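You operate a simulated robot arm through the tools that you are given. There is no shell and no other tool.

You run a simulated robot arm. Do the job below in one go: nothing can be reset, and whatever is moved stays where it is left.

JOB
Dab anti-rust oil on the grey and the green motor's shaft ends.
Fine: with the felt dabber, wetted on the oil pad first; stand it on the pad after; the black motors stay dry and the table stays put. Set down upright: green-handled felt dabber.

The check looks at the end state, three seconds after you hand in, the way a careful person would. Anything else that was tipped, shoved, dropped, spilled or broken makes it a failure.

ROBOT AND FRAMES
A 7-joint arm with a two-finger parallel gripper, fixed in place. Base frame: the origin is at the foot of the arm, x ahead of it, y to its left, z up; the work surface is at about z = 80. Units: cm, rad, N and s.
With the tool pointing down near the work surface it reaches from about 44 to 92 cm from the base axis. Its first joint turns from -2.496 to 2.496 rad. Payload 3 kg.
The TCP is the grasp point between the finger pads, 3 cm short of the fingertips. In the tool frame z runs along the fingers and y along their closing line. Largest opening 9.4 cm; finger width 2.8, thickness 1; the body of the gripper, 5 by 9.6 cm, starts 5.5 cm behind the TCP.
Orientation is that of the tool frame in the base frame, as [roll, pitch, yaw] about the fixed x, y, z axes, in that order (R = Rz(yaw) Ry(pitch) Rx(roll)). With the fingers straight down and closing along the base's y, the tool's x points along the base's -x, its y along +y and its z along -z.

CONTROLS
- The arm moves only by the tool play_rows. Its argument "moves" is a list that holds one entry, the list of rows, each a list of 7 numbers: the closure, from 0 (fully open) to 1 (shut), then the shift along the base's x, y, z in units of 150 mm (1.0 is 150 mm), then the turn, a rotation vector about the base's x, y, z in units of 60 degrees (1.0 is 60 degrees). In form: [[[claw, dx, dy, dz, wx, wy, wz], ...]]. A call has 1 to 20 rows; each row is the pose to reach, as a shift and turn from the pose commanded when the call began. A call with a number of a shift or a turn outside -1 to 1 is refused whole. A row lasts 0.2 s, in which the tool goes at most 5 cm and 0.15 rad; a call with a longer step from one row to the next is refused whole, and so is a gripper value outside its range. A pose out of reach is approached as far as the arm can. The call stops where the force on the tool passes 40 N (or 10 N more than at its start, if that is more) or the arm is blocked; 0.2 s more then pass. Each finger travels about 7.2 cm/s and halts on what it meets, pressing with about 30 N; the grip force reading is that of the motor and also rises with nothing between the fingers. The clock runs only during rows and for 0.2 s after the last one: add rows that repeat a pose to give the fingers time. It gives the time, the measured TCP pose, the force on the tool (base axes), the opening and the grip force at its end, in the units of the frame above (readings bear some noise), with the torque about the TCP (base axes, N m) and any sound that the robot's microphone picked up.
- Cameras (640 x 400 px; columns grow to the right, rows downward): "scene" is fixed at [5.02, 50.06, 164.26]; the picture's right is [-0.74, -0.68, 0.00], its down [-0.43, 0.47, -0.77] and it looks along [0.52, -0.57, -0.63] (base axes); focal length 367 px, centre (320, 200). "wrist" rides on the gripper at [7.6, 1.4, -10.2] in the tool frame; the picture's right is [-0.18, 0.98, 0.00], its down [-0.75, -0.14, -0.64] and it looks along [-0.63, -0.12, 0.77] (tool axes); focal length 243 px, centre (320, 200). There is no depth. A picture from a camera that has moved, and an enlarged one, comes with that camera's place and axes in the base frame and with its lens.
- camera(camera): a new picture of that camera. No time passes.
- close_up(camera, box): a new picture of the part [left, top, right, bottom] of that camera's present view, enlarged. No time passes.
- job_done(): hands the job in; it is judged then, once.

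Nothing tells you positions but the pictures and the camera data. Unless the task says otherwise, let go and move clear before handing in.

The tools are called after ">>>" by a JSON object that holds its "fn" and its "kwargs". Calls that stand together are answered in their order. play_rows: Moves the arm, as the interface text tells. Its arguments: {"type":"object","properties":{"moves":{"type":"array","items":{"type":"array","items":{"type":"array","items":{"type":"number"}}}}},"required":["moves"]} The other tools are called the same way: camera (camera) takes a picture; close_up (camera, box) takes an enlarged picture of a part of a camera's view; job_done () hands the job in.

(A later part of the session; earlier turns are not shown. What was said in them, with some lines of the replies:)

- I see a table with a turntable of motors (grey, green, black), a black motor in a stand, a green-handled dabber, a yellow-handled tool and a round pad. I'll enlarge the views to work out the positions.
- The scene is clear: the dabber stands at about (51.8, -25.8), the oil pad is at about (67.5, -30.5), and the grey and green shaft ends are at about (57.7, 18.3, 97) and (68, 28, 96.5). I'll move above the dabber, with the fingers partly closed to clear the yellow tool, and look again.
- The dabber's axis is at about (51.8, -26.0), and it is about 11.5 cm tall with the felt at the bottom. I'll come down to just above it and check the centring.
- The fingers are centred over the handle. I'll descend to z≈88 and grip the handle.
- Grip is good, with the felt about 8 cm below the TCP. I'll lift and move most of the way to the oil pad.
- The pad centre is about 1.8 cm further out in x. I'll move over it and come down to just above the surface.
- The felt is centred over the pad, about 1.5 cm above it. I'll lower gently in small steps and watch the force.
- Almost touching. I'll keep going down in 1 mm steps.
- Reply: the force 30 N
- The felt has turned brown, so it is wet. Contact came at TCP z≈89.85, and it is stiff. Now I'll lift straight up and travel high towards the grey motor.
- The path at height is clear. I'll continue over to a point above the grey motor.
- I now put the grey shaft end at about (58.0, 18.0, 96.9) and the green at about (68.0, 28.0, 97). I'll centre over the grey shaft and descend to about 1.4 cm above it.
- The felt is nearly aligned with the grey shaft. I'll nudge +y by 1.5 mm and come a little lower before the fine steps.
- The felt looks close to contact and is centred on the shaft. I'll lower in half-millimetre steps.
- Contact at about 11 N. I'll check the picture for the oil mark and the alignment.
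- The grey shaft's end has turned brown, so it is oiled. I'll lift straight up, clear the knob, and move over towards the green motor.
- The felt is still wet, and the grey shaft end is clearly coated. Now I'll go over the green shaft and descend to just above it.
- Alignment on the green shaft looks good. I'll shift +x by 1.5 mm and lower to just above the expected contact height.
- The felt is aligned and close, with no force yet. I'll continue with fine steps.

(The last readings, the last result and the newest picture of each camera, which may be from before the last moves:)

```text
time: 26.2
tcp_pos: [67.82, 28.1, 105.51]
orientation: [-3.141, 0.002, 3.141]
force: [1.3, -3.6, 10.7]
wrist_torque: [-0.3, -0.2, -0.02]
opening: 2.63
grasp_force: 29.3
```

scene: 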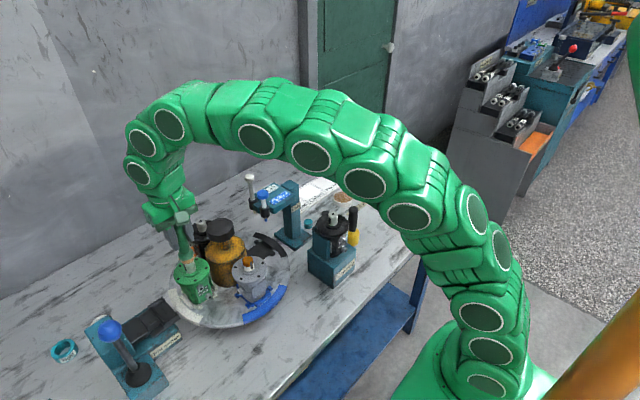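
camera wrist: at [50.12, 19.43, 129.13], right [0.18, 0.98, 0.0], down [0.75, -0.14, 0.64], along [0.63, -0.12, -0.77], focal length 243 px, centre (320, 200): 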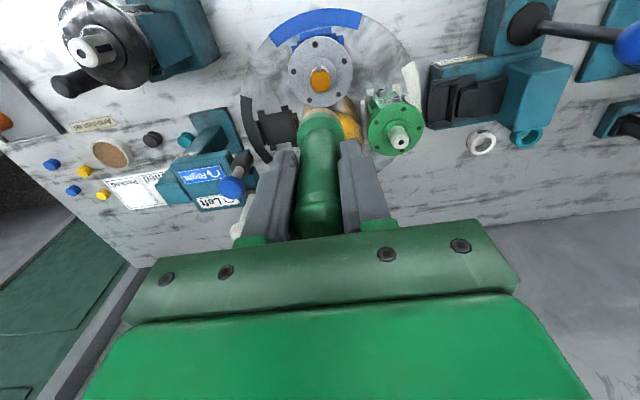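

Contact at about 11 N. I'll check the mark on the green shaft.

>>> {"fn": "close_up", "kwargs": {"camera": "scene", "box": [172, 235, 212, 285]}}

>>> {"fn": "close_up", "kwargs": {"camera": "wrist", "box": [280, 70, 360, 130]}}

```text
8.00 times, centred on (192, 260) of scene
camera zoom: at [5.02, 50.06, 164.26], right [-0.74, -0.68, 0.0], down [-0.43, 0.47, -0.77], along [0.52, -0.57, -0.63], focal length 2935 px, centre (1344, -280)
```

zoom: 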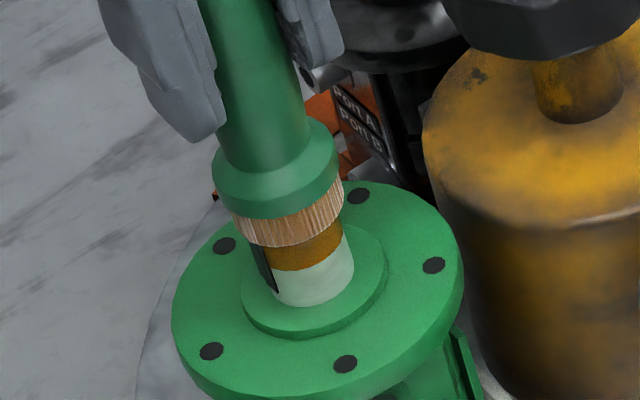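

```text
6.67 times, centred on (320, 100) of wrist
camera zoom: at [60.13, 29.39, 115.73], right [0.18, 0.98, 0.0], down [0.75, -0.14, 0.64], along [0.63, -0.12, -0.77], focal length 1618 px, centre (320, 867)
```

zoom: 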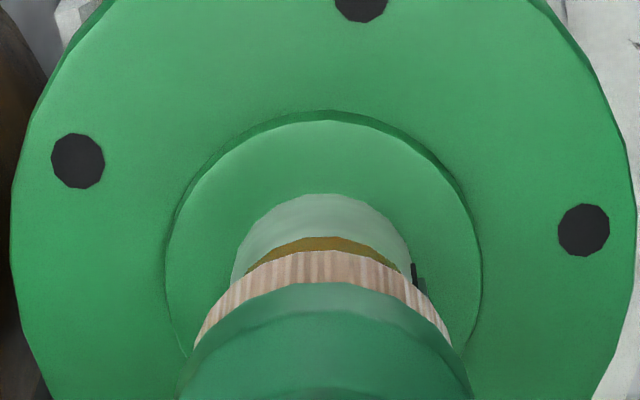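

Both shaft ends are oiled. I'll lift straight up and go back along the same high route to the pad.

>>> {"fn": "play_rows", "kwargs": {"moves": [[[1, 0, 0, 0.02, 0, 0, 0], [1, 0, 0, 0.1, 0, 0, 0], [1, 0, 0, 0.3, 0, 0, 0], [1, 0, 0, 0.55, 0, 0, 0], [1, 0, 0, 0.8, 0, 0, 0], [1, 0, 0, 0.95, 0, 0, 0], [1, -0.16, -0.16, 0.95, 0, 0, 0], [1, -0.33, -0.33, 0.95, 0, 0, 0], [1, -0.5, -0.5, 0.95, 0, 0, 0], [1, -0.66, -0.66, 0.95, 0, 0, 0], [1, -0.66, -0.66, 0.95, 0, 0, 0]]]}}

>>> {"fn": "play_rows", "kwargs": {"moves": [[[1, 0, -0.2, 0, 0, 0, 0], [1, 0.01, -0.45, 0, 0, 0, 0], [1, 0.02, -0.7, 0, 0, 0, 0], [1, 0.03, -1.0, 0, 0, 0, 0], [1, 0.03, -1.0, 0, 0, 0, 0]]]}}

>>> {"fn": "play_rows", "kwargs": {"moves": [[[1, 0.05, -0.2, 0, 0, 0, 0], [1, 0.1, -0.45, 0, 0, 0, 0], [1, 0.18, -0.7, 0, 0, 0, 0], [1, 0.25, -1.0, 0, 0, 0, 0], [1, 0.25, -1.0, 0, 0, 0, 0]]]}}

>>> {"fn": "play_rows", "kwargs": {"moves": [[[1, 0.08, -0.2, 0, 0, 0, 0], [1, 0.16, -0.45, 0, 0, 0, 0], [1, 0.26, -0.7, 0, 0, 0, 0], [1, 0.35, -1.0, 0, 0, 0, 0], [1, 0.35, -1.0, 0, 0, 0, 0]]]}}

>>> {"fn": "camera", "kwargs": {"camera": "scene"}}

```text
time: 28.6
tcp_pos: [57.82, 17.92, 119.73]
orientation: [-3.141, 0.002, -3.138]
force: [-0.3, -0.6, -0.7]
wrist_torque: [-0.02, -0.01, 0.04]
opening: 2.61
grasp_force: 30.2
```

```text
time: 29.8
tcp_pos: [58.19, 2.94, 119.93]
orientation: [-3.141, -0.001, -3.14]
force: [0.8, 0.3, -0.9]
wrist_torque: [0.0, 0.0, 0.0]
opening: 2.61
grasp_force: 29.9
```

```text
time: 31.0
tcp_pos: [61.99, -11.78, 119.74]
orientation: [-3.141, -0.001, -3.14]
force: [0.1, 0.3, -1.1]
wrist_torque: [0.01, 0.03, 0.03]
opening: 2.64
grasp_force: 30.0
```

```text
time: 32.2
tcp_pos: [67.24, -26.84, 119.59]
orientation: [3.141, -0.001, -3.14]
force: [0.6, 1.0, -1.1]
wrist_torque: [0.02, 0.01, 0.01]
opening: 2.61
grasp_force: 29.6
```

```text
taken
```

scene: 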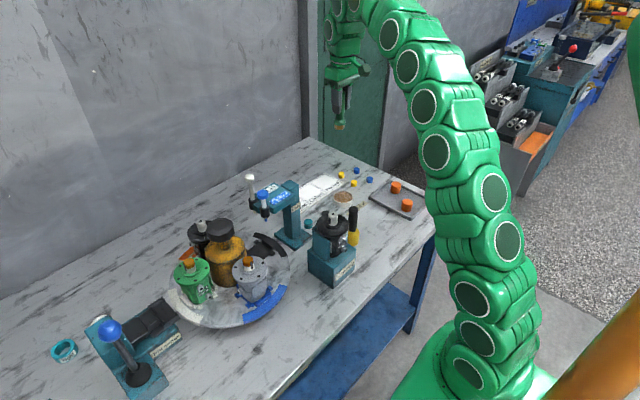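

Now over to the pad spot used before, and down in stages.

>>> {"fn": "play_rows", "kwargs": {"moves": [[[1, 0.031, -0.265, 0, 0, 0, 0], [1, 0.031, -0.265, 0, 0, 0, 0], [1, 0.031, -0.265, -0.25, 0, 0, 0], [1, 0.031, -0.265, -0.5, 0, 0, 0], [1, 0.031, -0.265, -0.75, 0, 0, 0], [1, 0.031, -0.265, -1.0, 0, 0, 0], [1, 0.031, -0.265, -1.0, 0, 0, 0]]]}}

>>> {"fn": "play_rows", "kwargs": {"moves": [[[1, 0, 0, -0.25, 0, 0, 0], [1, 0, 0, -0.5, 0, 0, 0], [1, 0, 0, -0.7, 0, 0, 0], [1, 0, 0, -0.85, 0, 0, 0], [1, 0, 0, -0.93, 0, 0, 0], [1, 0, 0, -0.93, 0, 0, 0]]]}}

>>> {"fn": "close_up", "kwargs": {"camera": "scene", "box": [320, 170, 370, 215]}}

>>> {"fn": "close_up", "kwargs": {"camera": "wrist", "box": [240, 40, 400, 150]}}

```text
time: 33.8
tcp_pos: [67.8, -30.85, 104.6]
orientation: [-3.141, 0.0, -3.14]
force: [0.0, 0.0, 0.1]
wrist_torque: [-0.02, 0.02, -0.01]
opening: 2.61
grasp_force: 30.0
```

```text
time: 35.2
tcp_pos: [67.67, -30.89, 90.62]
orientation: [3.141, 0.002, 3.141]
force: [0.1, 0.1, 0.1]
wrist_torque: [-0.02, 0.03, -0.01]
opening: 2.66
grasp_force: 30.3
```

```text
8.89 times, centred on (345, 192) of scene
camera zoom: at [5.02, 50.06, 164.26], right [-0.74, -0.68, 0.0], down [-0.43, 0.47, -0.77], along [0.52, -0.57, -0.63], focal length 3261 px, centre (98, 267)
```

zoom: 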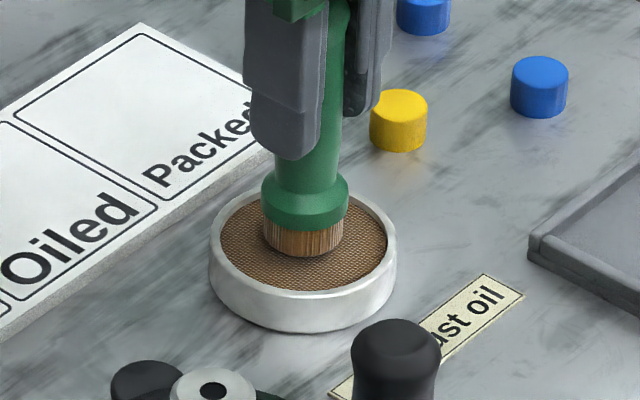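

```text
3.64 times, centred on (320, 95) of wrist
camera zoom: at [60.14, -29.52, 100.83], right [0.18, 0.98, 0.0], down [0.75, -0.14, 0.64], along [0.63, -0.12, -0.77], focal length 882 px, centre (320, 582)
```

zoom: 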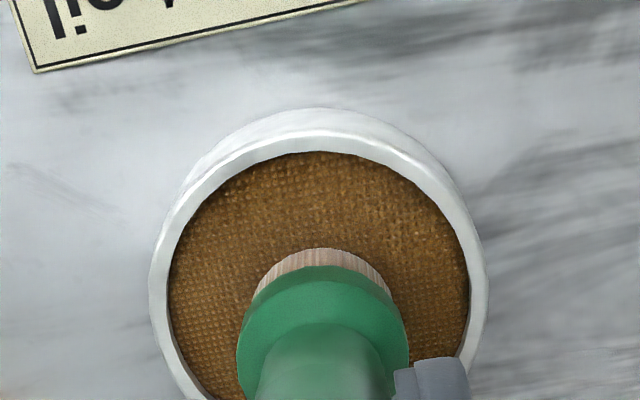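

>>> {"fn": "play_rows", "kwargs": {"moves": [[[1, 0, 0, -0.015, 0, 0, 0], [1, 0, 0, -0.03, 0, 0, 0], [1, 0, 0, -0.045, 0, 0, 0], [1, 0, 0, -0.055, 0, 0, 0]]]}}

>>> {"fn": "play_rows", "kwargs": {"moves": [[[1, 0, 0, -0.003, 0, 0, 0], [1, 0, 0, -0.006, 0, 0, 0]]]}}

```text
time: 36.2
tcp_pos: [67.78, -30.87, 90.01]
orientation: [-3.14, 0.002, -3.14]
force: [-0.5, 5.0, 29.2]
wrist_torque: [0.39, -0.28, 0.04]
opening: 2.66
grasp_force: 30.1
```

```text
time: 36.8
tcp_pos: [67.75, -30.98, 89.87]
orientation: [-3.141, 0.001, 3.141]
force: [4.9, 4.3, 26.7]
wrist_torque: [0.37, -0.44, 0.03]
opening: 2.63
grasp_force: 30.1
```

The dabber is seated on the pad with about 27 N. I'll ease the pressure slightly before opening.

>>> {"fn": "play_rows", "kwargs": {"moves": [[[1, 0, 0, 0.003, 0, 0, 0], [1, 0, 0, 0.005, 0, 0, 0]]]}}

>>> {"fn": "close_up", "kwargs": {"camera": "scene", "box": [310, 140, 370, 215]}}

```text
time: 37.4
tcp_pos: [67.63, -30.83, 89.8]
orientation: [-3.141, -0.002, -3.142]
force: [1.3, -1.5, 2.5]
wrist_torque: [-0.18, -0.13, -0.06]
opening: 2.62
grasp_force: 29.8
```

```text
5.33 times, centred on (340, 178) of scene
camera zoom: at [5.02, 50.06, 164.26], right [-0.74, -0.68, 0.0], down [-0.43, 0.47, -0.77], along [0.52, -0.57, -0.63], focal length 1957 px, centre (213, 320)
```

zoom: 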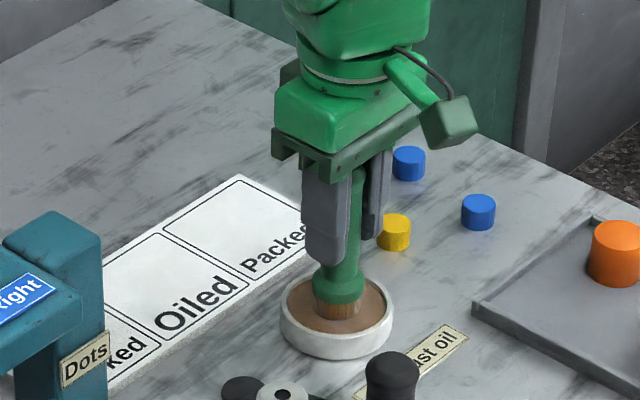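

The force is down to 2.5 N and the dabber stands upright on the pad. I'll open the fingers gently.

>>> {"fn": "play_rows", "kwargs": {"moves": [[[0.68, 0, 0, 0, 0, 0, 0], [0.6, 0, 0, 0, 0, 0, 0], [0.5, 0, 0, 0, 0, 0, 0], [0.4, 0, 0, 0, 0, 0, 0], [0.4, 0, 0, 0, 0, 0, 0]]]}}

>>> {"fn": "close_up", "kwargs": {"camera": "scene", "box": [310, 140, 370, 215]}}

>>> {"fn": "camera", "kwargs": {"camera": "wrist"}}

```text
time: 38.6
tcp_pos: [67.79, -30.93, 89.92]
orientation: [-3.141, 0.0, -3.141]
force: [0.0, 0.4, 0.8]
wrist_torque: [0.0, -0.03, -0.01]
opening: 5.63
grasp_force: 0.0
```

```text
5.33 times, centred on (340, 178) of scene
camera zoom: at [5.02, 50.06, 164.26], right [-0.74, -0.68, 0.0], down [-0.43, 0.47, -0.77], along [0.52, -0.57, -0.63], focal length 1957 px, centre (213, 320)
```

zoom: 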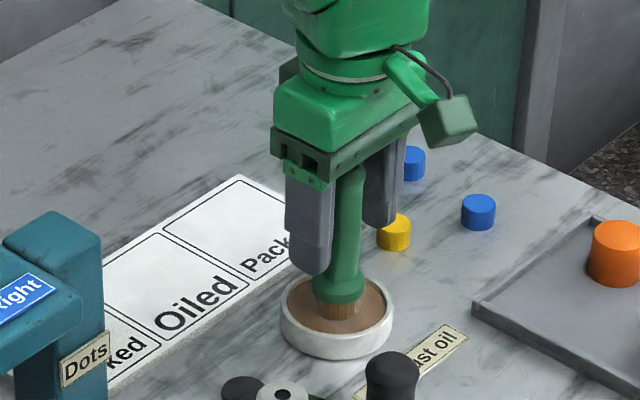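

```text
taken
camera wrist: at [60.16, -29.51, 100.12], right [0.18, 0.98, 0.0], down [0.75, -0.14, 0.64], along [0.63, -0.12, -0.77], focal length 243 px, centre (320, 200)
```

wrist: 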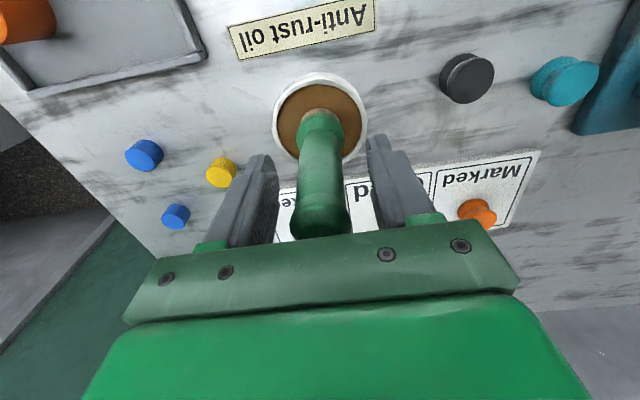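

The dabber stays upright on the pad. I'll retreat straight up.

>>> {"fn": "play_rows", "kwargs": {"moves": [[[0.4, 0, 0, 0.06, 0, 0, 0], [0.4, 0, 0, 0.15, 0, 0, 0], [0.4, 0, 0, 0.3, 0, 0, 0], [0.4, 0, 0, 0.5, 0, 0, 0], [0.4, 0, 0, 0.75, 0, 0, 0], [0.4, 0, 0, 1.0, 0, 0, 0], [0.4, 0, 0, 1.0, 0, 0, 0]]]}}

>>> {"fn": "play_rows", "kwargs": {"moves": [[[0.4, -0.1, 0, 0.25, 0, 0, 0], [0.4, -0.3, 0, 0.5, 0, 0, 0], [0.4, -0.5, 0.05, 0.75, 0, 0, 0], [0.4, -0.7, 0.1, 0.95, 0, 0, 0], [0.4, -0.9, 0.2, 0.95, 0, 0, 0], [0.4, -0.9, 0.2, 0.95, 0, 0, 0]]]}}

>>> {"fn": "camera", "kwargs": {"camera": "scene"}}

>>> {"fn": "close_up", "kwargs": {"camera": "scene", "box": [300, 150, 420, 260]}}

>>> {"fn": "close_up", "kwargs": {"camera": "scene", "box": [160, 180, 310, 320]}}

>>> {"fn": "camera", "kwargs": {"camera": "wrist"}}

```text
time: 40.2
tcp_pos: [67.68, -30.86, 105.01]
orientation: [-3.14, 0.002, -3.138]
force: [0.6, 0.1, -0.2]
wrist_torque: [-0.02, -0.04, 0.02]
opening: 5.62
grasp_force: 0.0
```

```text
time: 41.6
tcp_pos: [54.49, -27.69, 119.14]
orientation: [3.141, -0.001, -3.141]
force: [0.2, -0.2, 0.7]
wrist_torque: [-0.04, -0.01, 0.01]
opening: 5.64
grasp_force: 0.1
```

```text
taken
```

scene: 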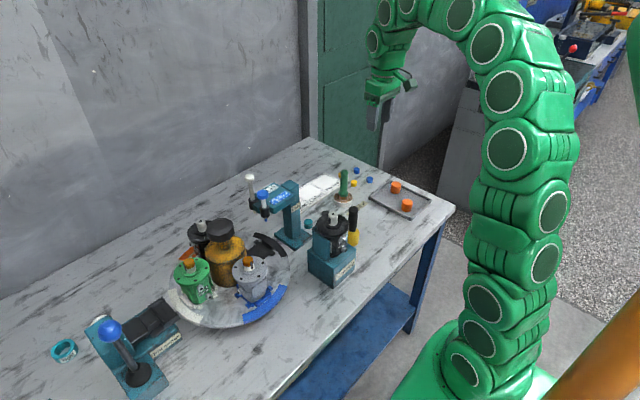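

```text
3.64 times, centred on (360, 205) of scene
camera zoom: at [5.02, 50.06, 164.26], right [-0.74, -0.68, 0.0], down [-0.43, 0.47, -0.77], along [0.52, -0.57, -0.63], focal length 1334 px, centre (174, 182)
```

zoom: 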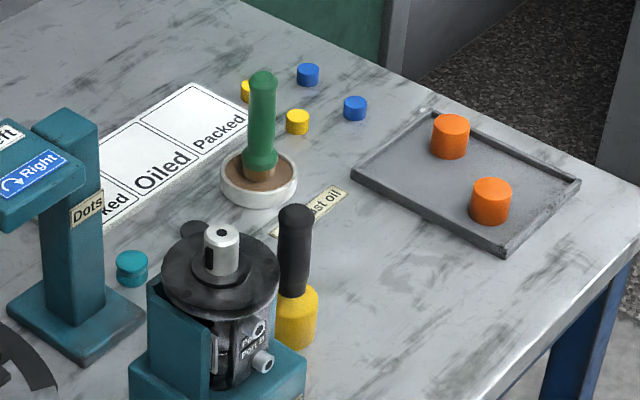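

```text
2.86 times, centred on (235, 250) of scene
camera zoom: at [5.02, 50.06, 164.26], right [-0.74, -0.68, 0.0], down [-0.43, 0.47, -0.77], along [0.52, -0.57, -0.63], focal length 1048 px, centre (563, 57)
```

zoom: 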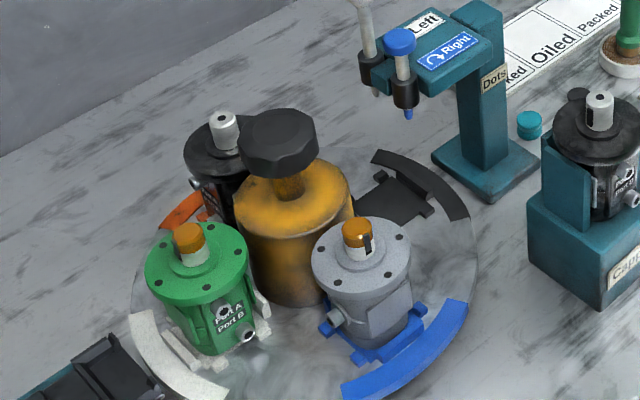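

```text
taken
camera wrist: at [46.82, -26.3, 129.38], right [0.18, 0.98, 0.0], down [0.75, -0.14, 0.64], along [0.63, -0.12, -0.77], focal length 243 px, centre (320, 200)
```

wrist: 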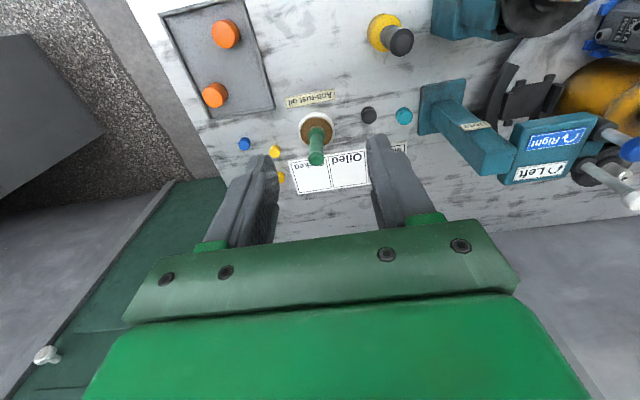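

Both the grey and green shaft ends show oil, the black motors are dry and the turntable hasn't moved. The dabber stands upright on the pad and the arm is clear, so I'm handing in.

>>> {"fn": "job_done", "kwargs": {}}

```text
The job is handed in.
```

The grey and green motors' shaft ends are both oiled, and the job is handed in. In the last pictures both ends show the brown oil colour.

- **Dabber:** I wetted it on the oil pad first. It now stands upright on the pad, released, with the arm clear.
- **Black motors and table:** the black motors are still dry, and the turntable is where it was.
- **Everything else:** I saw nothing tipped, moved or spilled.

I left the orange marker on the "Marked" square of the status card, since the job didn't mention it.
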